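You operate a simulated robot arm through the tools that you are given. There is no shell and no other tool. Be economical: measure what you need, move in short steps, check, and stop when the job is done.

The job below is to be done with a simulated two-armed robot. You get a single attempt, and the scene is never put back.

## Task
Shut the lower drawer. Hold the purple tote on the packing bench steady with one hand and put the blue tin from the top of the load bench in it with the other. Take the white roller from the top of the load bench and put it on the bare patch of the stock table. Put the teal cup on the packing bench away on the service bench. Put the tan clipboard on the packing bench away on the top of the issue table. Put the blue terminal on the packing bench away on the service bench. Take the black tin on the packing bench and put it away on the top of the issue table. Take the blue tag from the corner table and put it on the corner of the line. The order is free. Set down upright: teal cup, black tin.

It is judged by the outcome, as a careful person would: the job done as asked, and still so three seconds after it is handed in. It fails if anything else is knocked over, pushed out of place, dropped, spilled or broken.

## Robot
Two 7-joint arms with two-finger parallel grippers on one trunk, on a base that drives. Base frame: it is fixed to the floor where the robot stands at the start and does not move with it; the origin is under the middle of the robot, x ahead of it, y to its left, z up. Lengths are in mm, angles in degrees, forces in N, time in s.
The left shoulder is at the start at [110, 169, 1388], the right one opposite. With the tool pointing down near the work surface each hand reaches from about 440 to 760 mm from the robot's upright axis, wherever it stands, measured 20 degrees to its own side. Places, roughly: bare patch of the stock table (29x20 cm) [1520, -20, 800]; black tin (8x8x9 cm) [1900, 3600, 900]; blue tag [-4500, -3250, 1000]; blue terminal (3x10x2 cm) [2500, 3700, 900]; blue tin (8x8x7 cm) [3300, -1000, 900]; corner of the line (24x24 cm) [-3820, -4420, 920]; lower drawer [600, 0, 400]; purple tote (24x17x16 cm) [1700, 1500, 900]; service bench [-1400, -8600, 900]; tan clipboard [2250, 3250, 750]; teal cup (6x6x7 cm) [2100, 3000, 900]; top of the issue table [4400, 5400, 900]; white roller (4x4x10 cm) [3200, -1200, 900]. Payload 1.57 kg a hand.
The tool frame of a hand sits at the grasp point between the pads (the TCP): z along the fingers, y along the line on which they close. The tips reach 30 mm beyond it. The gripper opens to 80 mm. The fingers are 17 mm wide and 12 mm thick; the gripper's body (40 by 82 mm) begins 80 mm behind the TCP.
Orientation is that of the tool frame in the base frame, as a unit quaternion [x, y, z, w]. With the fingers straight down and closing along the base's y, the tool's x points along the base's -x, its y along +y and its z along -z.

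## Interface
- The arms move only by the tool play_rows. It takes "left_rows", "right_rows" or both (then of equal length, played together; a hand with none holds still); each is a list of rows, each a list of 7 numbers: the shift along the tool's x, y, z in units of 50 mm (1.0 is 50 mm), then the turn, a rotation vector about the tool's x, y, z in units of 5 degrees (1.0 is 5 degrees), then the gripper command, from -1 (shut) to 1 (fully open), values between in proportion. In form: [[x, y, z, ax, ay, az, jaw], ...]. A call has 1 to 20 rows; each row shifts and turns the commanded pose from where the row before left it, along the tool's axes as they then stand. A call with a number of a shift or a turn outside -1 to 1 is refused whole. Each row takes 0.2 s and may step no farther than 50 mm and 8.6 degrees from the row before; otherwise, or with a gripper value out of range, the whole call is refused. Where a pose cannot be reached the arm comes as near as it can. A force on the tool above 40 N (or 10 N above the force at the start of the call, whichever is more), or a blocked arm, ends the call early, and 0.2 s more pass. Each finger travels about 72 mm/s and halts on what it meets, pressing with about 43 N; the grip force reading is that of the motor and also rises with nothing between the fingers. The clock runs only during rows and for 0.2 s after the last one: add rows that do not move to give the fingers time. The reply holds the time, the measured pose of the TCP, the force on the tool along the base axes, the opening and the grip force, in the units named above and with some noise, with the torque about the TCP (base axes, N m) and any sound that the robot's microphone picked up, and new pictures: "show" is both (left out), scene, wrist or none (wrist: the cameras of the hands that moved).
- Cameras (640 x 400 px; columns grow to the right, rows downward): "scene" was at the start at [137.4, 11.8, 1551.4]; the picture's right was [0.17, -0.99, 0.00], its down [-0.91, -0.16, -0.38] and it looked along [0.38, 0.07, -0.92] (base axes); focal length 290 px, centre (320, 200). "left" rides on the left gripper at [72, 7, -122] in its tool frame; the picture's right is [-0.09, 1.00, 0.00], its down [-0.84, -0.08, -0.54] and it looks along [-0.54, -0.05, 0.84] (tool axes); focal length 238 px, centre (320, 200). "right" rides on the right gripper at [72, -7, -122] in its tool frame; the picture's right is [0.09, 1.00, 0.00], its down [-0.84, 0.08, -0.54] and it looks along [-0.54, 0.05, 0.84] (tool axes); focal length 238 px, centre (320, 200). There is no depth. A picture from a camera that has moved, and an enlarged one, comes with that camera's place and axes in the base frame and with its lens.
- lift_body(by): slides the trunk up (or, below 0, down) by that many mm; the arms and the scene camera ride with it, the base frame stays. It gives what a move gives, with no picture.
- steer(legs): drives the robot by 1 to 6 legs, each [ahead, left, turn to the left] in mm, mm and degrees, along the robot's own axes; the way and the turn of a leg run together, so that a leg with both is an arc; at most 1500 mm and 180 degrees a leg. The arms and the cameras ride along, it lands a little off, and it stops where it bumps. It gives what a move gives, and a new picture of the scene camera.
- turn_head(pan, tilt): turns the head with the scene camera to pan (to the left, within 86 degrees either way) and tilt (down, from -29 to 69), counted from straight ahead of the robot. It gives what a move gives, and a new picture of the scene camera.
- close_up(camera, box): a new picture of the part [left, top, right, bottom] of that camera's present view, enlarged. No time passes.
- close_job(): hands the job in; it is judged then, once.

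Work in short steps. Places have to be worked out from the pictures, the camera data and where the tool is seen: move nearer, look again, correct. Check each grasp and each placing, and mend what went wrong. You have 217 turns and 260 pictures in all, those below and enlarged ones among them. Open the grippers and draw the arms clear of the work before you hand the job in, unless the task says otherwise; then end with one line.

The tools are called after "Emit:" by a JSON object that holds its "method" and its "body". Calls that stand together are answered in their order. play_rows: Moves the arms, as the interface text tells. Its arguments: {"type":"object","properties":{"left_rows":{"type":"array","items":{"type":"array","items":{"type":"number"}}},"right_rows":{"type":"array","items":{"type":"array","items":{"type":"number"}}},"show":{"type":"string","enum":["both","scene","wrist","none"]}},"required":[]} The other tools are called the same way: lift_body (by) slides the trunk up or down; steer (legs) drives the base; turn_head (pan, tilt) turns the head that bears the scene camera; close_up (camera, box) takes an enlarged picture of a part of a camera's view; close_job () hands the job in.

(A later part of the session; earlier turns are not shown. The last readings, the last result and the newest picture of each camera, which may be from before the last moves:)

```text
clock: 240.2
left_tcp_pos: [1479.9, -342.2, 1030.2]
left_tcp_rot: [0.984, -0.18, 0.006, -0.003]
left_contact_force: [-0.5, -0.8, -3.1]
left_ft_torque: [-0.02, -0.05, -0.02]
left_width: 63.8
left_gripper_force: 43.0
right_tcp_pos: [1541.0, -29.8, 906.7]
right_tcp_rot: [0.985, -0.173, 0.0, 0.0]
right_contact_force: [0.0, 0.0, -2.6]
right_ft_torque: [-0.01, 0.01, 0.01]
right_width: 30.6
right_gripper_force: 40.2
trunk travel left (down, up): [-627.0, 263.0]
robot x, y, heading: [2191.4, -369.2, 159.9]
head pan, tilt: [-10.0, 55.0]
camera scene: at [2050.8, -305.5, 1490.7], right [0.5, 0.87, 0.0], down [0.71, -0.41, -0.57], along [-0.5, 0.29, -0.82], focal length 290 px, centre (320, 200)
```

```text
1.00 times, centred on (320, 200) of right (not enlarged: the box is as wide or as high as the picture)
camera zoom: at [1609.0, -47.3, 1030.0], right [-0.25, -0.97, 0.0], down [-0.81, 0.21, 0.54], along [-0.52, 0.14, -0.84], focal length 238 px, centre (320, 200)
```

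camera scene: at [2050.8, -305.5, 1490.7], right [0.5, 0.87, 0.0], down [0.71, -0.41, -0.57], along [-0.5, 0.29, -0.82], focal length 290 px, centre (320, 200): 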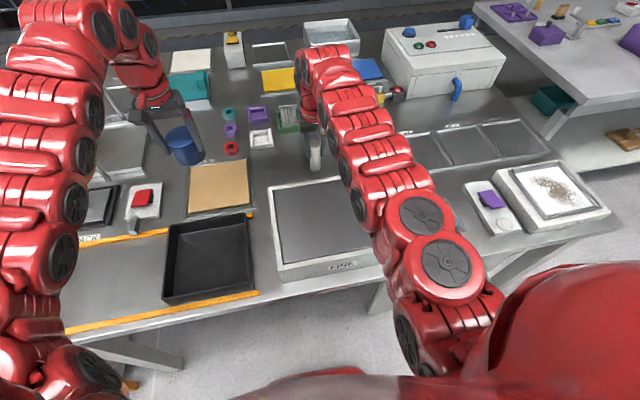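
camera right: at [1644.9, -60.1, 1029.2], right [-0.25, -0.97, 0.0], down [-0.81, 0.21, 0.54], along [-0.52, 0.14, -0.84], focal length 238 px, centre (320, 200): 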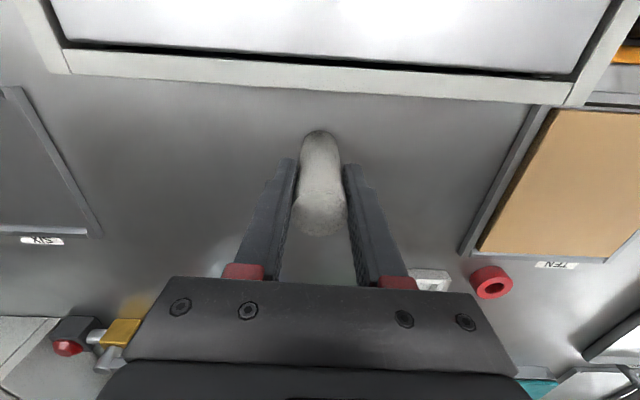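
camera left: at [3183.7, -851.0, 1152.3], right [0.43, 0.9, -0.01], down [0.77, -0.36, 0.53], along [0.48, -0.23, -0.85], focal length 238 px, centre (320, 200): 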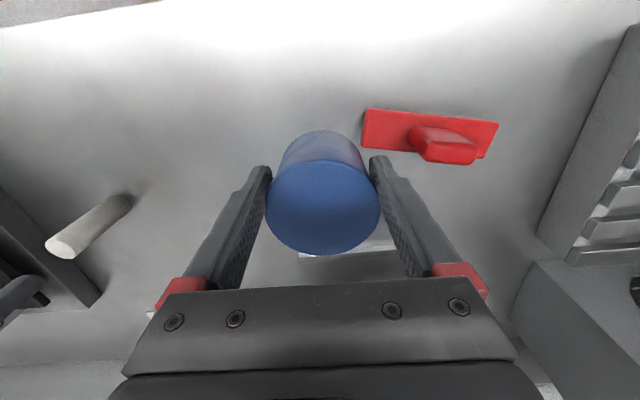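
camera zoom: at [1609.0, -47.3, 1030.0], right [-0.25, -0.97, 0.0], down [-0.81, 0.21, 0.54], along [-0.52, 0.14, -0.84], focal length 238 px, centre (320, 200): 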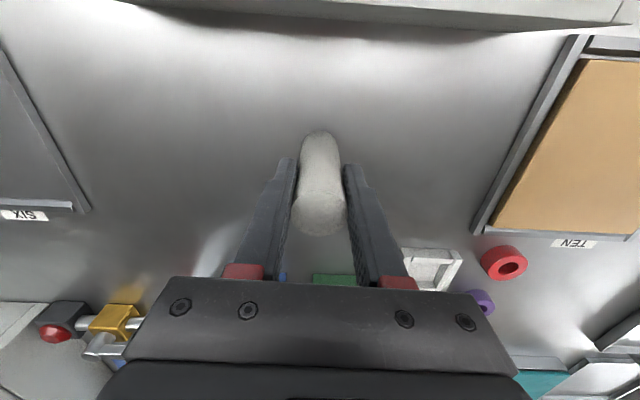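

Now within ~22 mm of the patch centre. I lower in small steps until contact.

Emit:
{"method": "play_rows", "body": {"right_rows": [[0, 0, 0.2, 0, 0, 0, -1], [0, 0, 0.1, 0, 0, 0, -1], [0, 0, 0.06, 0, 0, 0, -1]], "show": "none"}}

Emit:
{"method": "play_rows", "body": {"right_rows": [[0, 0, 0.06, 0, 0, 0, -1], [0, 0, 0.06, 0, 0, 0, -1]], "show": "wrist"}}

```text
clock: 241.0
left_tcp_pos: [1479.5, -340.7, 1029.7]
left_tcp_rot: [0.983, -0.181, 0.005, -0.003]
left_contact_force: [-0.2, -0.2, -2.2]
left_ft_torque: [-0.03, -0.05, -0.01]
left_width: 64.1
left_gripper_force: 43.0
right_tcp_pos: [1541.2, -31.2, 888.4]
right_tcp_rot: [0.985, -0.173, 0.0, 0.0]
right_contact_force: [0.2, 0.0, -1.7]
right_ft_torque: [-0.03, 0.0, -0.02]
right_width: 30.6
right_gripper_force: 39.5
trunk travel left (down, up): [-627.0, 263.0]
robot x, y, heading: [2187.1, -373.7, 159.8]
head pan, tilt: [-10.0, 55.0]
```

```text
clock: 241.6
left_tcp_pos: [1480.0, -342.8, 1030.5]
left_tcp_rot: [0.983, -0.181, 0.005, -0.003]
left_contact_force: [-0.4, -0.1, -2.4]
left_ft_torque: [-0.02, -0.06, 0.01]
left_width: 64.1
left_gripper_force: 42.9
right_tcp_pos: [1541.8, -30.5, 882.6]
right_tcp_rot: [0.985, -0.173, 0.0, -0.001]
right_contact_force: [-1.2, 0.6, -0.4]
right_ft_torque: [0.03, 0.13, -0.04]
right_width: 30.5
right_gripper_force: 40.4
trunk travel left (down, up): [-627.0, 263.0]
robot x, y, heading: [2185.5, -374.4, 160.2]
head pan, tilt: [-10.0, 55.0]
camera right: at [1610.6, -47.9, 1005.7], right [-0.25, -0.97, 0.0], down [-0.81, 0.21, 0.54], along [-0.52, 0.14, -0.84], focal length 238 px, centre (320, 200)
```

right: 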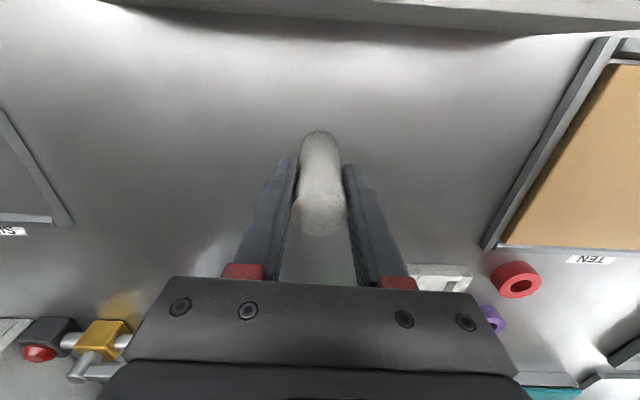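

Weight is starting to unload (table ≈ z 815). One or two more small steps.

Emit:
{"method": "play_rows", "body": {"right_rows": [[0, 0, 0.04, 0, 0, 0, -1], [0, 0, 0.04, 0, 0, 0, -1]], "show": "none"}}

```text
clock: 242.2
left_tcp_pos: [1481.4, -341.5, 1032.1]
left_tcp_rot: [0.983, -0.182, 0.005, -0.004]
left_contact_force: [-0.5, -0.8, -1.7]
left_ft_torque: [-0.05, -0.03, 0.04]
left_width: 63.7
left_gripper_force: 43.1
right_tcp_pos: [1540.5, -30.7, 881.8]
right_tcp_rot: [0.985, -0.174, -0.004, -0.001]
right_contact_force: [-4.0, 1.6, 22.8]
right_ft_torque: [0.08, 0.19, 0.0]
right_width: 30.4
right_gripper_force: 39.8
trunk travel left (down, up): [-627.0, 263.0]
robot x, y, heading: [2187.5, -370.1, 160.3]
head pan, tilt: [-10.0, 55.0]
```

The roller is on the table. Release and rise.

Emit:
{"method": "play_rows", "body": {"right_rows": [[0, 0, -0.06, 0, 0, 0, -0.2], [0, 0, 0, 0, 0, 0, 0.2], [0, 0, 0, 0, 0, 0, 0.6], [0, 0, 0, 0, 0, 0, 0.6], [0, 0, -0.5, 0, 0, 0, 0.6], [0, 0, -0.8, 0, 0, 0, 0.6], [0, 0, -0.8, 0, 0, 0, 0.6], [0.4, 0, -0.5, 0, 0, 0, 0.6]], "show": "wrist"}}

```text
clock: 244.0
left_tcp_pos: [1480.0, -342.8, 1030.2]
left_tcp_rot: [0.983, -0.182, 0.005, -0.005]
left_contact_force: [0.1, -0.5, -1.7]
left_ft_torque: [-0.01, -0.05, 0.02]
left_width: 63.9
left_gripper_force: 42.1
right_tcp_pos: [1564.8, -39.1, 1013.0]
right_tcp_rot: [0.985, -0.174, 0.0, -0.001]
right_contact_force: [0.8, -0.2, -0.1]
right_ft_torque: [0.05, 0.01, 0.02]
right_width: 64.1
right_gripper_force: 0.0
right hand out of reach, approached as far as the arm can: row 7
trunk travel left (down, up): [-627.0, 263.0]
robot x, y, heading: [2189.1, -369.4, 160.1]
head pan, tilt: [-10.0, 55.0]
camera right: at [1634.9, -57.4, 1136.5], right [-0.25, -0.97, 0.0], down [-0.81, 0.21, 0.54], along [-0.52, 0.14, -0.84], focal length 238 px, centre (320, 200)
```

right: 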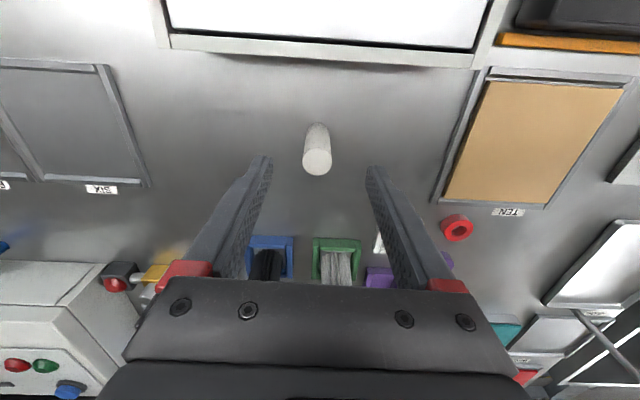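

Roller stands on the bare patch. I back off, raise the trunk, and move up the aisle to face the purple tote.

Emit:
{"method": "steer", "body": {"legs": [[-450, 0, 0], [0, -1500, 0]]}}

Emit:
{"method": "lift_body", "body": {"by": 220}}

Emit:
{"method": "turn_head", "body": {"pan": 0, "tilt": 35}}

```text
clock: 253.7
left_tcp_pos: [2423.2, 915.1, 1030.8]
left_tcp_rot: [0.982, -0.187, 0.007, -0.003]
left_contact_force: [-0.7, -0.9, -2.6]
left_ft_torque: [-0.03, -0.07, 0.01]
left_width: 63.5
left_gripper_force: 42.8
right_tcp_pos: [2512.5, 1217.3, 1011.6]
right_tcp_rot: [0.984, -0.179, 0.0, 0.001]
right_contact_force: [-0.1, -0.4, 0.2]
right_ft_torque: [-0.01, 0.01, -0.01]
right_width: 64.4
right_gripper_force: 0.1
trunk travel left (down, up): [-627.0, 263.0]
robot x, y, heading: [3132.5, 876.3, 159.4]
head pan, tilt: [-10.0, 55.0]
camera scene: at [2994.0, 944.9, 1490.5], right [0.51, 0.86, 0.0], down [0.71, -0.42, -0.57], along [-0.49, 0.29, -0.82], focal length 290 px, centre (320, 200)
```

scene: 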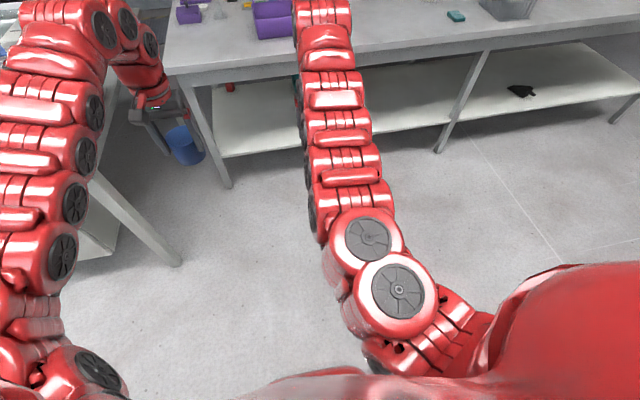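

```text
clock: 256.1
left_tcp_pos: [2423.5, 914.9, 1250.3]
left_tcp_rot: [0.982, -0.186, 0.006, -0.003]
left_contact_force: [-0.2, 1.0, -1.8]
left_ft_torque: [-0.04, -0.05, -0.01]
left_width: 63.3
left_gripper_force: 42.8
right_tcp_pos: [2510.8, 1216.8, 1231.6]
right_tcp_rot: [0.984, -0.178, 0.0, 0.001]
right_contact_force: [0.7, -0.6, -0.5]
right_ft_torque: [-0.01, 0.0, 0.01]
right_width: 63.9
right_gripper_force: 0.1
trunk travel left (down, up): [-847.0, 43.0]
robot x, y, heading: [3132.0, 880.8, 159.4]
head pan, tilt: [-10.0, 55.0]
```

```text
clock: 256.9
left_tcp_pos: [2422.2, 914.0, 1250.1]
left_tcp_rot: [0.982, -0.186, 0.007, -0.004]
left_contact_force: [0.0, -0.7, -2.9]
left_ft_torque: [-0.03, -0.1, -0.02]
left_width: 63.3
left_gripper_force: 42.8
right_tcp_pos: [2511.4, 1216.4, 1231.9]
right_tcp_rot: [0.984, -0.178, 0.0, 0.0]
right_contact_force: [-0.4, 0.5, 0.3]
right_ft_torque: [0.01, -0.01, 0.03]
right_width: 64.0
right_gripper_force: 0.0
trunk travel left (down, up): [-847.0, 43.0]
robot x, y, heading: [3134.5, 878.2, 159.3]
head pan, tilt: [0.0, 35.0]
camera scene: at [2973.5, 939.0, 1738.6], right [0.35, 0.94, 0.0], down [0.54, -0.2, -0.82], along [-0.77, 0.29, -0.57], focal length 290 px, centre (320, 200)
```

scene: 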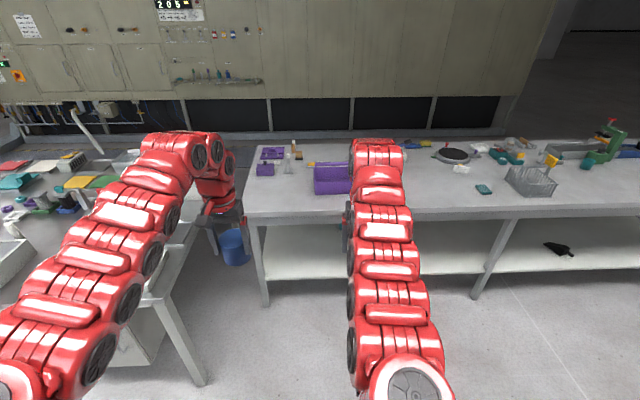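

Tote ≈ 1560 mm ahead, 76 mm right. I drive 650 mm closer and look down at it.

Emit:
{"method": "steer", "body": {"legs": [[650, -60, 0.5]]}}

Emit:
{"method": "turn_head", "body": {"pan": 0, "tilt": 40}}

Emit:
{"method": "close_up", "body": {"camera": "left", "box": [0, 0, 640, 400]}}

Emit:
{"method": "close_up", "body": {"camera": "right", "box": [0, 0, 640, 400]}}

```text
clock: 260.5
left_tcp_pos: [1835.9, 1186.9, 1250.4]
left_tcp_rot: [0.983, -0.182, 0.006, -0.004]
left_contact_force: [-0.3, -0.6, -2.2]
left_ft_torque: [0.0, -0.07, 0.02]
left_width: 63.0
left_gripper_force: 42.8
right_tcp_pos: [1918.6, 1489.2, 1232.1]
right_tcp_rot: [0.985, -0.173, 0.0, 0.0]
right_contact_force: [-0.4, 0.5, -0.7]
right_ft_torque: [-0.02, -0.04, 0.0]
right_width: 64.2
right_gripper_force: 0.0
trunk travel left (down, up): [-847.0, 43.0]
robot x, y, heading: [2545.7, 1156.8, 160.2]
head pan, tilt: [0.0, 35.0]
camera scene: at [2384.7, 1217.3, 1738.8], right [0.34, 0.94, 0.0], down [0.54, -0.19, -0.82], along [-0.77, 0.28, -0.57], focal length 290 px, centre (320, 200)
```

scene: 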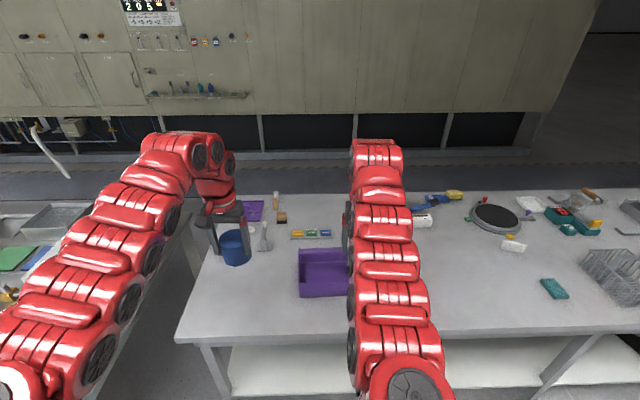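

```text
clock: 261.2
left_tcp_pos: [1832.7, 1187.9, 1249.8]
left_tcp_rot: [0.983, -0.181, 0.007, -0.003]
left_contact_force: [0.0, -0.3, -2.6]
left_ft_torque: [0.0, -0.09, -0.02]
left_width: 63.0
left_gripper_force: 43.0
right_tcp_pos: [1919.6, 1490.9, 1231.4]
right_tcp_rot: [0.985, -0.174, 0.0, 0.0]
right_contact_force: [0.2, -0.5, 1.5]
right_ft_torque: [-0.03, 0.0, 0.02]
right_width: 64.0
right_gripper_force: 0.1
trunk travel left (down, up): [-847.0, 43.0]
robot x, y, heading: [2541.7, 1162.1, 160.1]
head pan, tilt: [0.0, 40.0]
camera scene: at [2386.4, 1216.8, 1731.2], right [0.34, 0.94, 0.0], down [0.6, -0.22, -0.77], along [-0.72, 0.26, -0.64], focal length 290 px, centre (320, 200)
```

scene: 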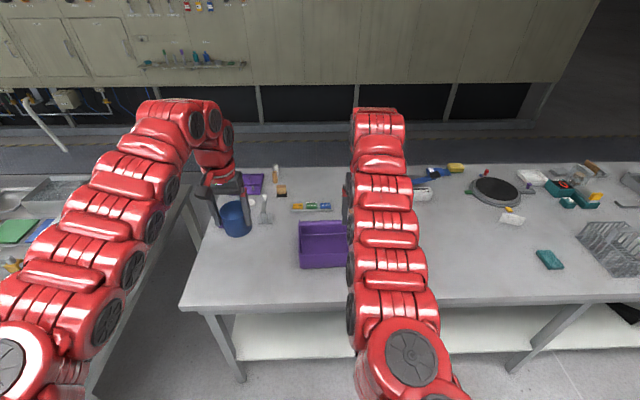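

```text
1.00 times, centred on (320, 200) of left (not enlarged: the box is as wide or as high as the picture)
camera zoom: at [1895.2, 1155.8, 1372.6], right [-0.44, -0.9, -0.01], down [-0.76, 0.37, 0.53], along [-0.47, 0.24, -0.85], focal length 238 px, centre (320, 200)
```

zoom: 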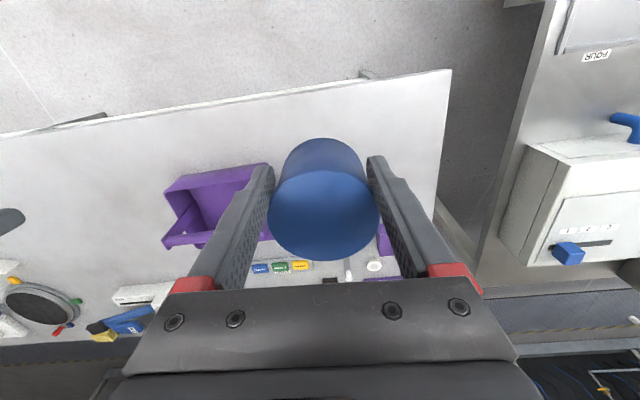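

```text
1.00 times, centred on (320, 200) of right (not enlarged: the box is as wide or as high as the picture)
camera zoom: at [1987.6, 1473.0, 1354.7], right [-0.25, -0.97, 0.0], down [-0.81, 0.21, 0.54], along [-0.52, 0.14, -0.84], focal length 238 px, centre (320, 200)
```

zoom: 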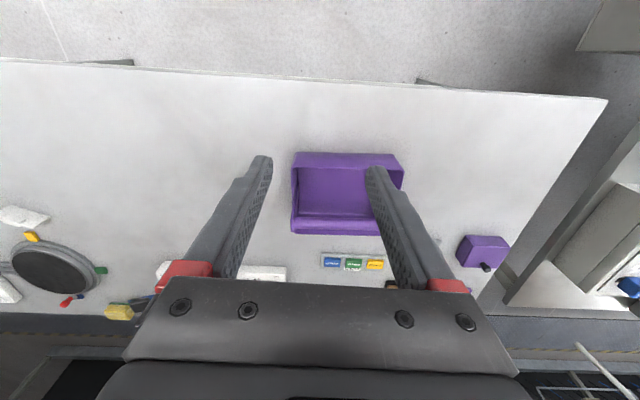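

I enlarge the tote in the right wrist view.

Emit:
{"method": "close_up", "body": {"camera": "right", "box": [260, 130, 440, 250]}}

Emit:
{"method": "close_up", "body": {"camera": "left", "box": [140, 140, 300, 260]}}

```text
3.33 times, centred on (350, 190) of right
camera zoom: at [1987.6, 1473.0, 1354.7], right [-0.25, -0.97, 0.0], down [-0.81, 0.21, 0.54], along [-0.52, 0.14, -0.84], focal length 794 px, centre (220, 233)
```

zoom: 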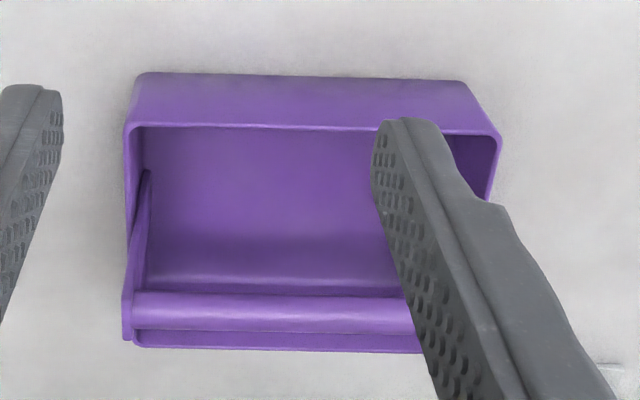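

```text
3.33 times, centred on (220, 200) of left
camera zoom: at [1895.2, 1155.8, 1372.6], right [-0.44, -0.9, -0.01], down [-0.76, 0.37, 0.53], along [-0.47, 0.24, -0.85], focal length 794 px, centre (653, 200)
```

zoom: 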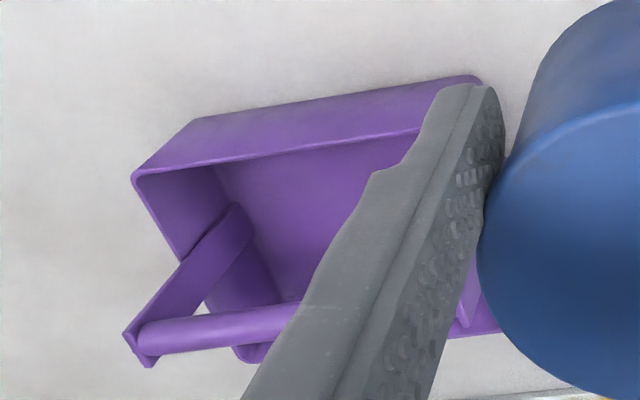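

The tote is an open box (rim z≈950) with a central carry bar (z≈1015). I'll pinch its right end wall with the right hand and slip the tin in, tilted, between the near rim and the bar. First drive 255 mm closer, with hands pulled back.

Emit:
{"method": "play_rows", "body": {"left_rows": [[0.8, 0, 0.3, 0, 0, 0, -1], [0.8, 0, 0.3, 0, 0, 0, -1], [0.6, 0, 0.3, 0, 0, 0, -1]], "right_rows": [[0.8, 0, 0.5, 0, 0, 0, 0.6], [0.8, -0.4, 0.5, 0, 0, 0, 0.6], [0.5, -0.4, 0.5, 0, 0, 0, 0.6]], "show": "none"}}

Emit:
{"method": "steer", "body": {"legs": [[255, 0, 3]]}}

Emit:
{"method": "close_up", "body": {"camera": "right", "box": [0, 0, 640, 400]}}

```text
refused: row 2 steps farther than a row can; nothing moved
```

```text
clock: 263.0
left_tcp_pos: [1590.7, 1232.6, 1250.7]
left_tcp_rot: [0.988, -0.155, 0.006, -0.004]
left_contact_force: [0.1, 0.0, -3.1]
left_ft_torque: [0.01, -0.06, -0.01]
left_width: 63.1
left_gripper_force: 42.8
right_tcp_pos: [1659.8, 1538.5, 1232.5]
right_tcp_rot: [0.989, -0.148, -0.001, 0.0]
right_contact_force: [0.0, -0.6, 0.2]
right_ft_torque: [0.0, 0.02, 0.0]
right_width: 64.1
right_gripper_force: 0.1
trunk travel left (down, up): [-847.0, 43.0]
robot x, y, heading: [2301.6, 1237.6, 163.2]
head pan, tilt: [0.0, 40.0]
camera scene: at [2142.0, 1289.3, 1731.4], right [0.29, 0.96, 0.0], down [0.61, -0.19, -0.77], along [-0.73, 0.22, -0.64], focal length 290 px, centre (320, 200)
```

scene: 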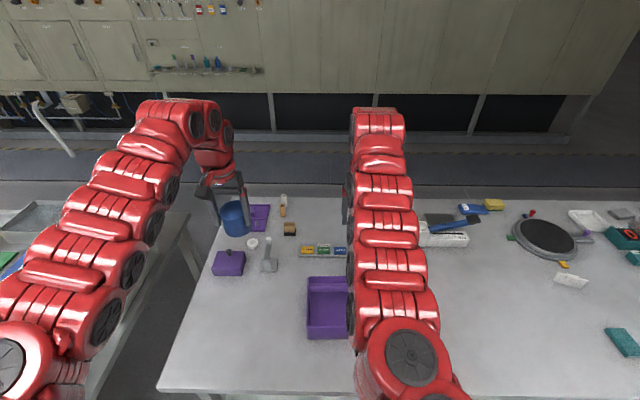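

```text
1.00 times, centred on (320, 200) of right (not enlarged: the box is as wide or as high as the picture)
camera zoom: at [1729.8, 1524.7, 1355.6], right [-0.2, -0.98, 0.0], down [-0.82, 0.17, 0.54], along [-0.53, 0.11, -0.84], focal length 238 px, centre (320, 200)
```

zoom: 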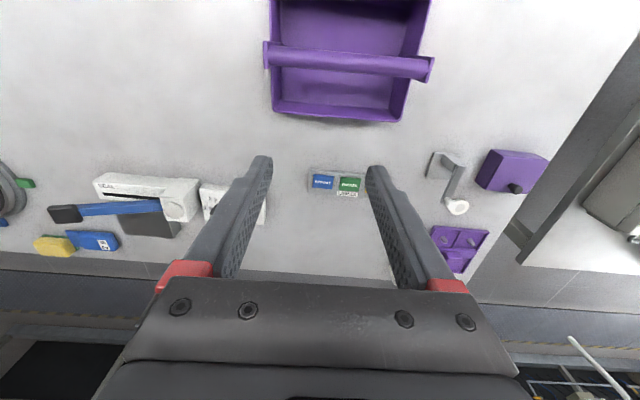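

Tote centre ≈ (1704, 1493), aligned within 2° now. I move the right hand over the near part of its right end wall and lower to above the rim.

Emit:
{"method": "play_rows", "body": {"right_rows": [[0.8, -0.5, 0, 0, 0, 0, 0.5], [0.8, -0.5, 0, 0, 0, 0, 0.5], [0.32, -0.68, 0, 0, 0, 0, 0.5], [0, 0, 0.9, 0, 0, 0, 0.5], [0, 0, 0.9, 0, 0, 0, 0.5], [0, 0, 0.9, 0, 0, 0, 0.5], [0, 0, 0.9, 0, 0, 0, 0.5], [0, 0, 0.7, 0, 0, 0, 0.5]], "show": "wrist"}}

```text
clock: 264.8
left_tcp_pos: [1589.6, 1232.5, 1249.8]
left_tcp_rot: [0.988, -0.155, 0.006, -0.004]
left_contact_force: [0.0, -0.4, -2.8]
left_ft_torque: [-0.01, -0.07, -0.01]
left_width: 62.7
left_gripper_force: 43.0
right_tcp_pos: [1734.3, 1563.4, 1221.8]
right_tcp_rot: [0.989, -0.146, 0.001, -0.001]
right_contact_force: [0.0, -0.5, -0.6]
right_ft_torque: [-0.02, 0.03, -0.04]
right_width: 59.8
right_gripper_force: 0.0
right hand out of reach, approached as far as the arm can: row 2, 3, 4, 5, 6, 7, 8
trunk travel left (down, up): [-847.0, 43.0]
robot x, y, heading: [2296.6, 1240.2, 163.2]
head pan, tilt: [0.0, 40.0]
camera right: at [1803.6, 1550.3, 1344.7], right [-0.2, -0.98, 0.0], down [-0.83, 0.17, 0.54], along [-0.53, 0.11, -0.84], focal length 238 px, centre (320, 200)
```

right: 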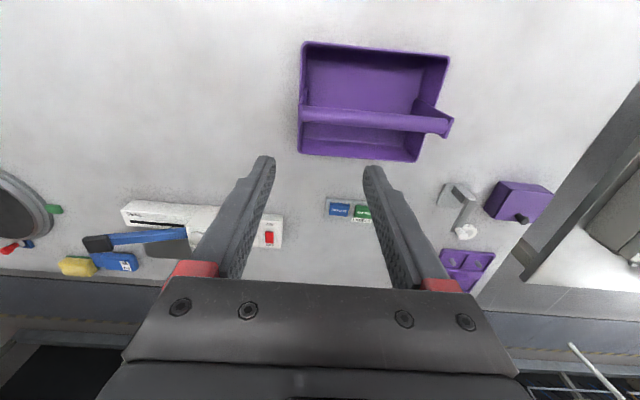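

The arm got stuck at its limit; I try lowering from here first.

Emit:
{"method": "play_rows", "body": {"right_rows": [[0, 0, 0.5, 0, 0, 0, 0.5], [0, 0, 0.5, 0, 0, 0, 0.5], [0, 0, 0.5, 0, 0, 0, 0.5]], "show": "none"}}

```text
clock: 265.6
left_tcp_pos: [1588.8, 1233.0, 1250.5]
left_tcp_rot: [0.988, -0.155, 0.006, -0.004]
left_contact_force: [-0.7, -0.1, -3.4]
left_ft_torque: [-0.01, -0.06, -0.02]
left_width: 62.8
left_gripper_force: 42.9
right_tcp_pos: [1731.4, 1563.4, 1205.8]
right_tcp_rot: [0.99, -0.144, 0.003, 0.0]
right_contact_force: [-0.7, 0.2, -0.6]
right_ft_torque: [0.05, 0.0, 0.0]
right_width: 59.9
right_gripper_force: 0.0
right hand out of reach, approached as far as the arm can: row 1, 2, 3
trunk travel left (down, up): [-847.0, 43.0]
robot x, y, heading: [2294.5, 1242.2, 162.8]
head pan, tilt: [0.0, 40.0]
```

I reverse the way it came: forward first, then down, then check.

Emit:
{"method": "play_rows", "body": {"right_rows": [[-0.8, 0, 0, 0, 0, 0, 0.5], [-0.8, 0, 0, 0, 0, 0, 0.5], [0, 0, 0.6, 0, 0, 0, 0.5], [0, 0, 0.6, 0, 0, 0, 0.5]], "show": "none"}}

```text
clock: 266.6
left_tcp_pos: [1588.3, 1232.6, 1249.2]
left_tcp_rot: [0.988, -0.157, 0.006, -0.004]
left_contact_force: [0.5, 0.3, -2.6]
left_ft_torque: [-0.05, -0.05, -0.02]
left_width: 62.8
left_gripper_force: 43.3
right_tcp_pos: [1652.1, 1588.0, 1143.1]
right_tcp_rot: [0.989, -0.148, 0.0, 0.0]
right_contact_force: [0.6, 1.1, -0.2]
right_ft_torque: [0.01, 0.03, 0.01]
right_width: 60.1
right_gripper_force: 0.0
trunk travel left (down, up): [-847.0, 43.0]
robot x, y, heading: [2299.7, 1239.4, 163.3]
head pan, tilt: [0.0, 40.0]
```

Freed. Now back 118 mm and right 39 mm at this lower height.

Emit:
{"method": "play_rows", "body": {"right_rows": [[0.8, -0.26, 0.1, 0, 0, 0, 0.5], [0.8, -0.26, 0.2, 0, 0, 0, 0.5], [0.76, -0.26, 0.3, 0, 0, 0, 0.5]], "show": "wrist"}}

```text
clock: 267.4
left_tcp_pos: [1586.2, 1235.2, 1250.5]
left_tcp_rot: [0.988, -0.155, 0.008, -0.004]
left_contact_force: [0.0, 0.1, -3.1]
left_ft_torque: [-0.01, -0.07, -0.01]
left_width: 62.9
left_gripper_force: 42.8
right_tcp_pos: [1729.1, 1599.4, 1119.2]
right_tcp_rot: [0.989, -0.147, 0.001, 0.001]
right_contact_force: [0.3, 0.6, 0.0]
right_ft_torque: [-0.03, -0.03, -0.01]
right_width: 60.1
right_gripper_force: 0.0
right hand out of reach, approached as far as the arm can: row 2, 3
trunk travel left (down, up): [-847.0, 43.0]
robot x, y, heading: [2301.4, 1239.1, 163.1]
head pan, tilt: [0.0, 40.0]
camera right: at [1799.3, 1585.0, 1242.3], right [-0.2, -0.98, 0.0], down [-0.82, 0.17, 0.54], along [-0.53, 0.11, -0.84], focal length 238 px, centre (320, 200)
```

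right: 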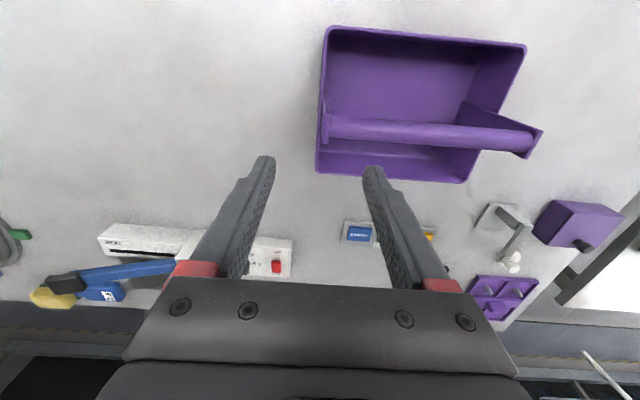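

The hand can't come back further at this height, so I drive the base back 65 mm and lower the hand.

Emit:
{"method": "steer", "body": {"legs": [[-65, 0, 0]]}}

Emit:
{"method": "play_rows", "body": {"right_rows": [[0, 0, 0.8, 0, 0, 0, 0.5], [0, 0, 0.8, 0, 0, 0, 0.5], [0, 0, 0.6, 0, 0, 0, 0.5]], "show": "wrist"}}

```text
clock: 268.4
left_tcp_pos: [1646.6, 1216.7, 1248.2]
left_tcp_rot: [0.988, -0.156, 0.008, -0.003]
left_contact_force: [-0.5, -0.4, -3.0]
left_ft_torque: [-0.06, -0.07, 0.01]
left_width: 62.9
left_gripper_force: 42.6
right_tcp_pos: [1788.7, 1579.9, 1117.0]
right_tcp_rot: [0.989, -0.148, 0.003, 0.0]
right_contact_force: [0.3, 0.4, 0.5]
right_ft_torque: [-0.03, -0.03, -0.02]
right_width: 60.1
right_gripper_force: 0.1
trunk travel left (down, up): [-847.0, 43.0]
robot x, y, heading: [2361.1, 1220.2, 162.9]
head pan, tilt: [0.0, 40.0]
camera scene: at [2194.9, 1273.0, 1730.3], right [0.29, 0.96, 0.0], down [0.62, -0.19, -0.76], along [-0.73, 0.22, -0.65], focal length 290 px, centre (320, 200)
```

scene: 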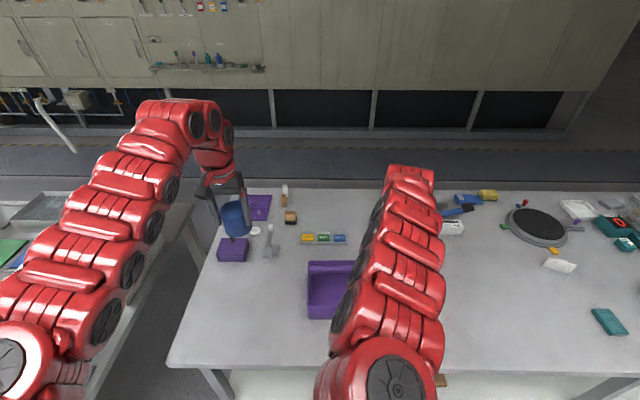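

```text
clock: 269.2
left_tcp_pos: [1651.8, 1213.3, 1251.3]
left_tcp_rot: [0.988, -0.156, 0.006, -0.003]
left_contact_force: [0.5, 0.0, -2.8]
left_ft_torque: [0.04, -0.04, -0.02]
left_width: 62.8
left_gripper_force: 43.2
right_tcp_pos: [1791.4, 1577.0, 1010.8]
right_tcp_rot: [0.989, -0.148, 0.0, 0.0]
right_contact_force: [-0.2, -0.7, 0.4]
right_ft_torque: [-0.01, -0.01, -0.06]
right_width: 60.2
right_gripper_force: 0.2
trunk travel left (down, up): [-847.0, 43.0]
robot x, y, heading: [2361.7, 1219.2, 163.2]
head pan, tilt: [0.0, 40.0]
camera right: at [1862.0, 1563.6, 1133.5], right [-0.2, -0.98, 0.0], down [-0.82, 0.17, 0.54], along [-0.53, 0.11, -0.84], focal length 238 px, centre (320, 200)
```

right: 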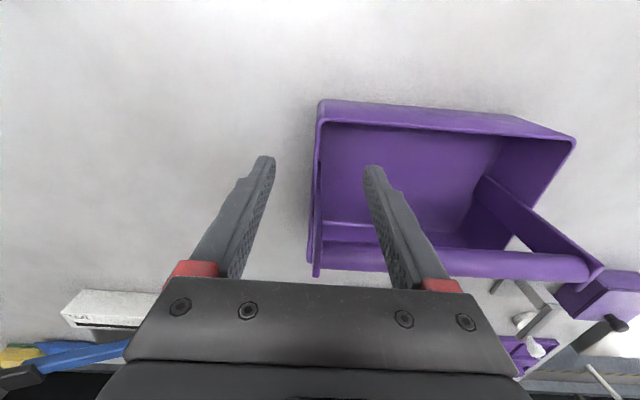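

The end wall's rim lies between the fingers. Lower 52 mm and close on it.

Emit:
{"method": "play_rows", "body": {"right_rows": [[0, -0.06, 0.5, 0, 0, 0, 0.5], [0, 0, 0.54, 0, 0, 0, 0.5], [0, 0, 0, 0, 0, 0, 0], [0, 0, 0, 0, 0, 0, -0.6], [0, 0, 0, 0, 0, 0, -1], [0, 0, 0, 0, 0, 0, -1]], "show": "wrist"}}

```text
clock: 270.6
left_tcp_pos: [1650.4, 1214.8, 1249.7]
left_tcp_rot: [0.988, -0.157, 0.006, -0.004]
left_contact_force: [0.3, -0.2, -1.7]
left_ft_torque: [-0.05, -0.05, 0.02]
left_width: 62.9
left_gripper_force: 43.2
right_tcp_pos: [1793.2, 1582.7, 958.0]
right_tcp_rot: [0.989, -0.147, 0.001, 0.0]
right_contact_force: [0.2, -0.6, 0.1]
right_ft_torque: [0.01, 0.05, 0.18]
right_width: 3.7
right_gripper_force: 24.8
trunk travel left (down, up): [-847.0, 43.0]
robot x, y, heading: [2362.8, 1222.5, 163.2]
head pan, tilt: [0.0, 40.0]
camera right: at [1863.1, 1568.6, 1080.9], right [-0.2, -0.98, 0.0], down [-0.82, 0.17, 0.54], along [-0.53, 0.11, -0.84], focal length 238 px, centre (320, 200)
```

right: 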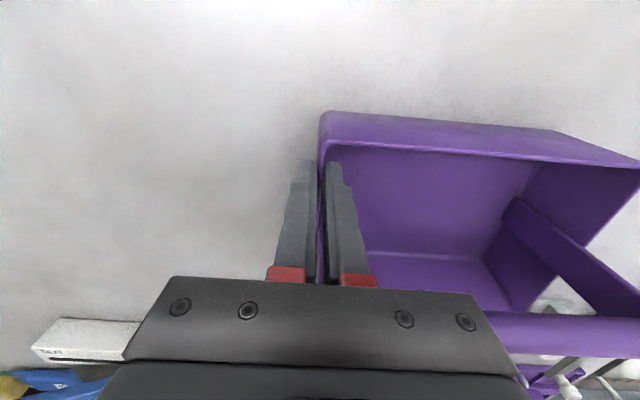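

Tote wall is held. Now the left hand: lower to z≈1110 and tilt 25° so the tin's base leads forward.

Emit:
{"method": "play_rows", "body": {"left_rows": [[0, 0, 0.7, 0, 0, 0, -1], [0, 0, 0.7, 0, 0, 0, -1], [0, 0, 0.7, 0, 0, 0, -1], [0, 0, 0.6, 0, 0, 0, -1], [0.4, 0, 0, 0, -1, 0, -1], [0.4, 0, 0, 0, -1, 0, -1], [0.4, 0, 0, 0, -1, 0, -1], [0.4, 0, 0, 0, -1, 0, -1], [0.4, 0, 0, 0, -1, 0, -1]], "show": "both"}}

```text
clock: 272.6
left_tcp_pos: [1612.3, 1184.1, 1119.6]
left_tcp_rot: [0.98, -0.154, -0.122, -0.025]
left_contact_force: [0.6, 0.1, -3.3]
left_ft_torque: [0.01, -0.07, 0.03]
left_width: 62.5
left_gripper_force: 42.8
left hand out of reach, approached as far as the arm can: row 5, 6, 7, 8, 9
right_tcp_pos: [1793.0, 1582.4, 958.3]
right_tcp_rot: [0.989, -0.148, 0.001, -0.001]
right_contact_force: [0.5, 0.6, 0.0]
right_ft_torque: [-0.07, -0.18, 0.02]
right_width: 3.9
right_gripper_force: 24.5
trunk travel left (down, up): [-847.0, 43.0]
robot x, y, heading: [2358.8, 1220.8, 163.0]
head pan, tilt: [0.0, 40.0]
camera scene: at [2201.2, 1271.2, 1731.1], right [0.29, 0.96, 0.0], down [0.62, -0.19, -0.77], along [-0.73, 0.22, -0.64], focal length 290 px, centre (320, 200)
camera left: at [1703.9, 1147.2, 1219.4], right [-0.39, -0.92, 0.01], down [-0.62, 0.28, 0.73], along [-0.68, 0.28, -0.68], focal length 238 px, centre (320, 200)
```

scene: 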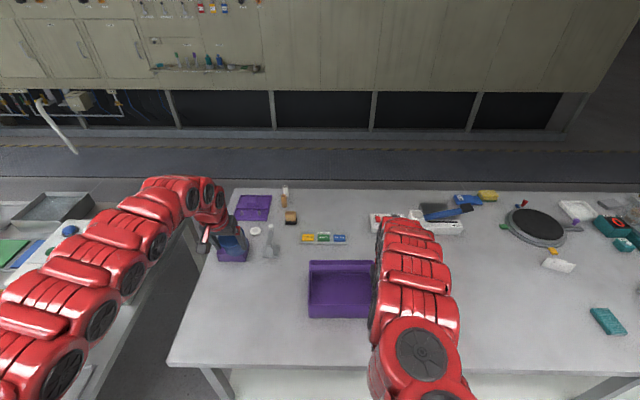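
left: 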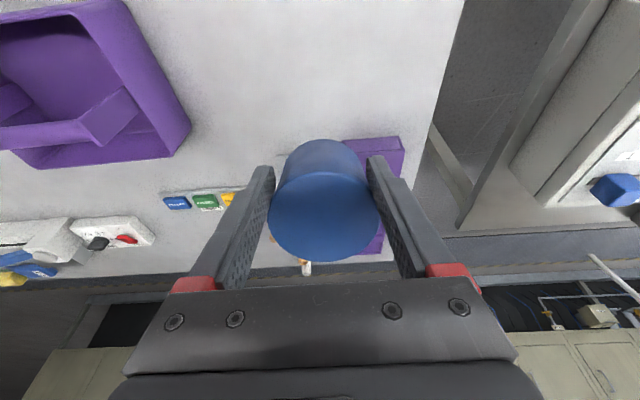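

The tilt got only 14° at that stretched posture. I bring the hand back and right to above the tote first, where the arm has more freedom.

Emit:
{"method": "play_rows", "body": {"left_rows": [[0.3, -0.92, -0.08, 0, 0, 0, -1], [0.3, -0.92, -0.08, 0, 0, 0, -1], [0.3, -0.92, -0.08, 0, 0, 0, -1], [0.3, -0.92, -0.08, 0, 0, 0, -1], [0.3, -0.92, -0.08, 0, 0, 0, -1], [0.3, -0.9, -0.08, 0, 0, 0, -1]], "show": "both"}}

```text
clock: 274.0
left_tcp_pos: [1723.1, 1441.8, 1114.3]
left_tcp_rot: [0.98, -0.155, -0.122, -0.022]
left_contact_force: [0.8, -0.2, -2.6]
left_ft_torque: [-0.03, -0.06, 0.02]
left_width: 62.3
left_gripper_force: 43.0
left hand out of reach, approached as far as the arm can: row 1, 2, 3, 4, 5
right_tcp_pos: [1794.3, 1583.6, 957.2]
right_tcp_rot: [0.989, -0.147, 0.0, 0.0]
right_contact_force: [-0.2, 0.6, 0.6]
right_ft_torque: [-0.09, -0.12, 0.04]
right_width: 3.7
right_gripper_force: 25.1
trunk travel left (down, up): [-847.0, 43.0]
robot x, y, heading: [2359.6, 1219.4, 163.3]
head pan, tilt: [0.0, 40.0]
camera scene: at [2202.2, 1273.0, 1731.2], right [0.29, 0.96, 0.0], down [0.61, -0.19, -0.77], along [-0.73, 0.22, -0.64], focal length 290 px, centre (320, 200)
camera left: at [1814.0, 1404.6, 1214.1], right [-0.39, -0.92, 0.02], down [-0.62, 0.28, 0.73], along [-0.68, 0.28, -0.68], focal length 238 px, centre (320, 200)
```

scene: 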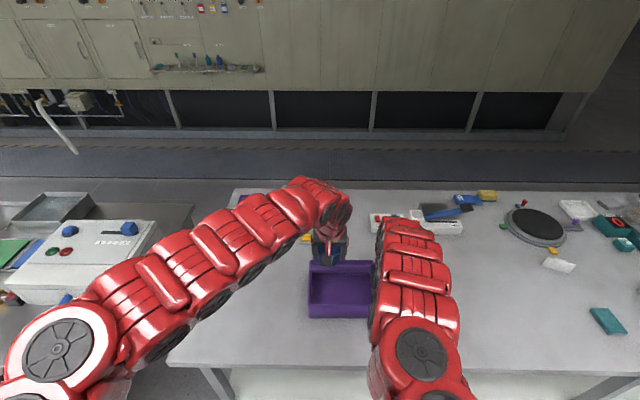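
left: 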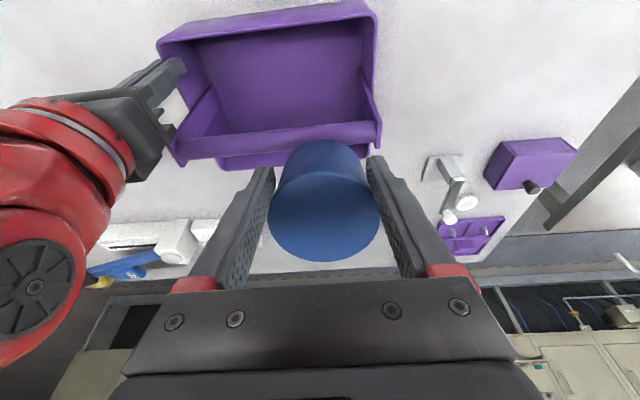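

The left hand can't retract enough from here. I release the tote, shift the base back 45 mm and regrasp.

Emit:
{"method": "play_rows", "body": {"right_rows": [[0, 0, 0, 0, 0, 0, -0.3], [0, 0, 0, 0, 0, 0, 0.4], [0, 0, -0.5, 0, 0, 0, 0.4], [0, 0, -0.6, 0, 0, 0, 0.4]], "show": "none"}}

Emit:
{"method": "steer", "body": {"legs": [[-48, 0, 0]]}}

Emit:
{"method": "play_rows", "body": {"right_rows": [[-0.5, 0, 0, 0, 0, 0, 0.4], [-0.4, 0, 0.3, 0, 0, 0, 0.4]], "show": "wrist"}}

```text
clock: 275.0
left_tcp_pos: [1724.8, 1441.0, 1114.7]
left_tcp_rot: [0.98, -0.154, -0.122, -0.023]
left_contact_force: [-0.2, -0.8, -2.5]
left_ft_torque: [-0.05, -0.07, 0.04]
left_width: 62.4
left_gripper_force: 43.3
right_tcp_pos: [1795.0, 1583.8, 1013.8]
right_tcp_rot: [0.989, -0.146, -0.001, -0.001]
right_contact_force: [-0.4, 0.7, 0.6]
right_ft_torque: [-0.01, 0.03, 0.0]
right_width: 56.0
right_gripper_force: 0.1
trunk travel left (down, up): [-847.0, 43.0]
robot x, y, heading: [2360.8, 1224.4, 163.0]
head pan, tilt: [0.0, 40.0]
```

```text
clock: 275.9
left_tcp_pos: [1761.7, 1430.3, 1109.9]
left_tcp_rot: [0.981, -0.154, -0.12, -0.023]
left_contact_force: [-0.3, 0.1, -2.8]
left_ft_torque: [-0.07, -0.07, -0.04]
left_width: 62.0
left_gripper_force: 42.9
right_tcp_pos: [1833.5, 1571.2, 1010.5]
right_tcp_rot: [0.989, -0.147, 0.003, 0.001]
right_contact_force: [-0.9, 0.2, -1.2]
right_ft_torque: [0.0, -0.07, -0.04]
right_width: 56.1
right_gripper_force: 0.1
trunk travel left (down, up): [-847.0, 43.0]
robot x, y, heading: [2403.7, 1208.6, 163.2]
head pan, tilt: [0.0, 40.0]
camera scene: at [2237.7, 1260.2, 1730.1], right [0.29, 0.96, 0.0], down [0.62, -0.19, -0.76], along [-0.73, 0.22, -0.65], focal length 290 px, centre (320, 200)
```

scene: 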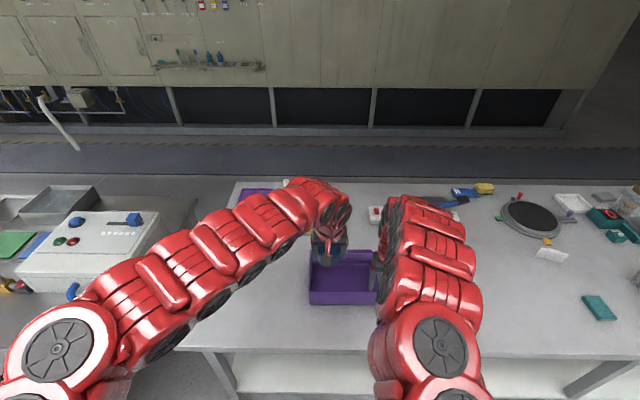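

```text
clock: 276.5
left_tcp_pos: [1764.5, 1427.9, 1111.5]
left_tcp_rot: [0.98, -0.155, -0.119, -0.023]
left_contact_force: [-1.0, 0.6, -2.4]
left_ft_torque: [-0.04, -0.07, 0.0]
left_width: 62.1
left_gripper_force: 43.1
right_tcp_pos: [1792.9, 1583.2, 995.7]
right_tcp_rot: [0.989, -0.148, 0.002, 0.0]
right_contact_force: [-0.1, 0.4, -0.3]
right_ft_torque: [-0.02, -0.01, 0.01]
right_width: 55.9
right_gripper_force: 0.1
trunk travel left (down, up): [-847.0, 43.0]
robot x, y, heading: [2403.2, 1208.2, 163.2]
head pan, tilt: [0.0, 40.0]
camera right: at [1862.4, 1570.3, 1119.3], right [-0.2, -0.98, 0.0], down [-0.82, 0.17, 0.54], along [-0.53, 0.11, -0.84], focal length 238 px, centre (320, 200)
```

right: 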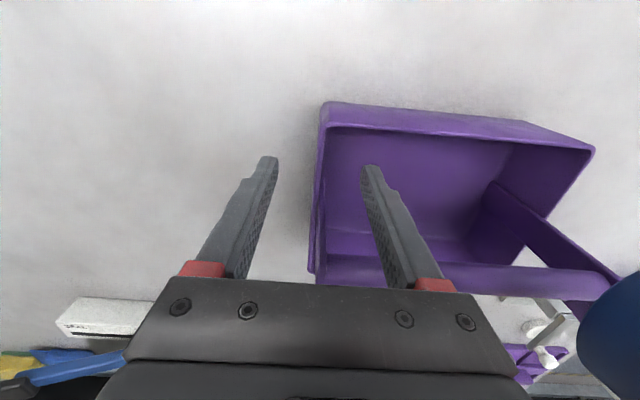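

Back over the same wall point. Lower and regrasp; and let the left hand retract and add tilt (try 10° more).

Emit:
{"method": "play_rows", "body": {"right_rows": [[0, 0, 0.4, 0, 0, 0, 0.4], [0, 0, 0.35, 0, 0, 0, 0.4], [0, 0, 0, 0, 0, 0, -0.2], [0, 0, 0, 0, 0, 0, -1], [0, 0, 0, 0, 0, 0, -1], [0, 0, 0, 0, 0, 0, -1]], "show": "none"}}

Emit:
{"method": "play_rows", "body": {"left_rows": [[0.3, 0, 0, 0, -1, 0, -1], [0.3, 0, 0, 0, -1, 0, -1]], "show": "both"}}

```text
clock: 277.9
left_tcp_pos: [1767.9, 1427.0, 1114.9]
left_tcp_rot: [0.98, -0.153, -0.121, -0.024]
left_contact_force: [-0.2, 0.4, -3.1]
left_ft_torque: [-0.02, -0.06, 0.01]
left_width: 62.1
left_gripper_force: 43.0
right_tcp_pos: [1794.2, 1583.8, 960.2]
right_tcp_rot: [0.989, -0.148, 0.0, -0.001]
right_contact_force: [-0.5, -2.4, 4.7]
right_ft_torque: [-0.21, -0.49, 0.07]
right_width: 3.8
right_gripper_force: 24.6
trunk travel left (down, up): [-847.0, 43.0]
robot x, y, heading: [2404.7, 1206.8, 163.2]
head pan, tilt: [0.0, 40.0]
```

```text
clock: 278.5
left_tcp_pos: [1749.8, 1454.5, 1092.1]
left_tcp_rot: [0.966, -0.151, -0.206, -0.037]
left_contact_force: [-1.1, -0.1, -1.9]
left_ft_torque: [-0.02, -0.11, -0.03]
left_width: 62.1
left_gripper_force: 43.1
left hand out of reach, approached as far as the arm can: row 1, 2
right_tcp_pos: [1795.6, 1583.8, 961.2]
right_tcp_rot: [0.989, -0.148, -0.001, 0.0]
right_contact_force: [0.1, -1.3, 5.1]
right_ft_torque: [-0.19, -0.43, 0.04]
right_width: 3.7
right_gripper_force: 24.5
trunk travel left (down, up): [-847.0, 43.0]
robot x, y, heading: [2404.6, 1208.2, 163.2]
head pan, tilt: [0.0, 40.0]
camera scene: at [2246.9, 1257.4, 1731.3], right [0.29, 0.96, 0.0], down [0.61, -0.19, -0.77], along [-0.73, 0.22, -0.64], focal length 290 px, centre (320, 200)
camera left: at [1856.2, 1412.5, 1173.4], right [-0.39, -0.92, 0.03], down [-0.49, 0.23, 0.84], along [-0.78, 0.31, -0.55], focal length 238 px, centre (320, 200)
```

scene: 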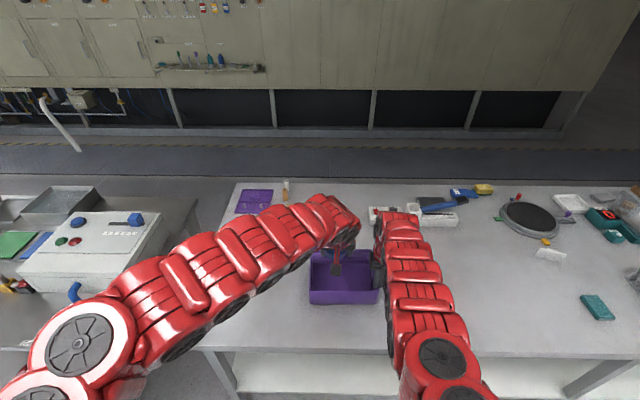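
left: 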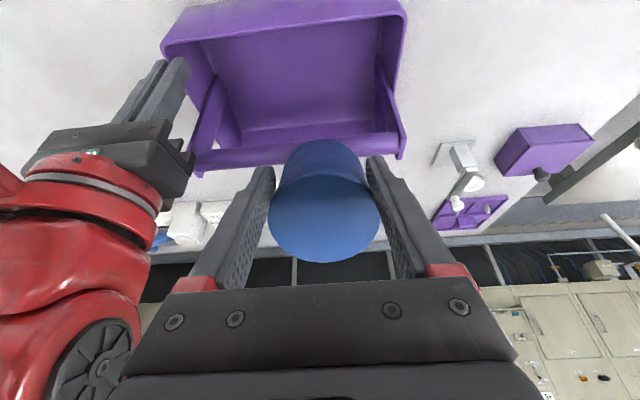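

Tilt is now 24°. I move down and back together to line the tin up with the gap between rim and bar.

Emit:
{"method": "play_rows", "body": {"left_rows": [[0.38, 0.14, 0.18, 0, 0, 0, -1], [0.38, 0.14, 0.18, 0, 0, 0, -1]], "show": "both"}}

```text
clock: 279.1
left_tcp_pos: [1759.7, 1444.4, 1053.9]
left_tcp_rot: [0.966, -0.151, -0.207, -0.036]
left_contact_force: [0.7, 0.2, 0.6]
left_ft_torque: [0.0, -0.04, 0.02]
left_width: 0.0
left_gripper_force: 21.7
left hand out of reach, approached as far as the arm can: row 1, 2
right_tcp_pos: [1795.5, 1585.5, 960.2]
right_tcp_rot: [0.989, -0.148, 0.0, 0.0]
right_contact_force: [0.9, -1.2, 3.0]
right_ft_torque: [0.16, 0.71, -0.07]
right_width: 3.9
right_gripper_force: 24.9
trunk travel left (down, up): [-847.0, 43.0]
robot x, y, heading: [2405.1, 1207.0, 163.0]
head pan, tilt: [0.0, 40.0]
camera scene: at [2247.0, 1257.5, 1731.3], right [0.29, 0.96, 0.0], down [0.61, -0.19, -0.77], along [-0.73, 0.22, -0.64], focal length 290 px, centre (320, 200)
camera left: at [1866.0, 1401.8, 1134.5], right [-0.39, -0.92, 0.03], down [-0.49, 0.23, 0.84], along [-0.78, 0.31, -0.54], focal length 238 px, centre (320, 200)
```

scene: 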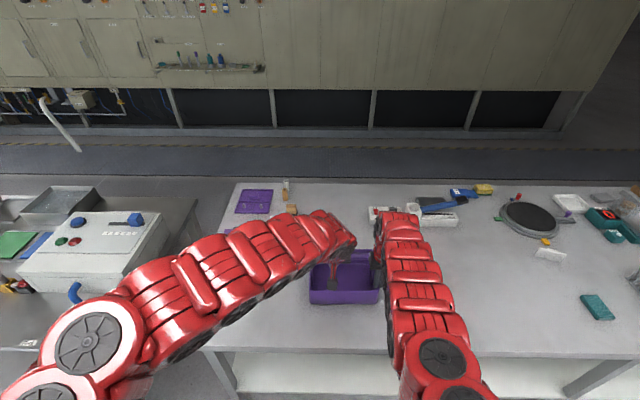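
left: 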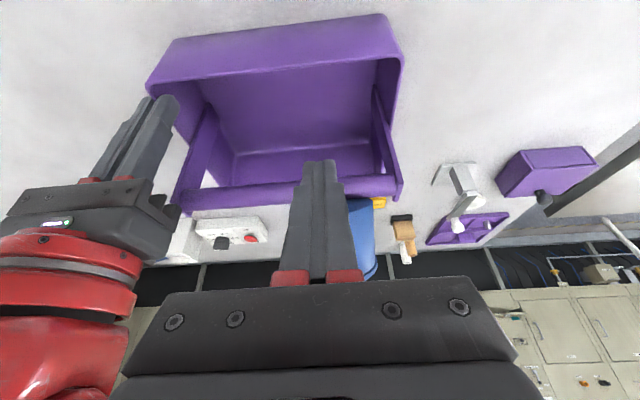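

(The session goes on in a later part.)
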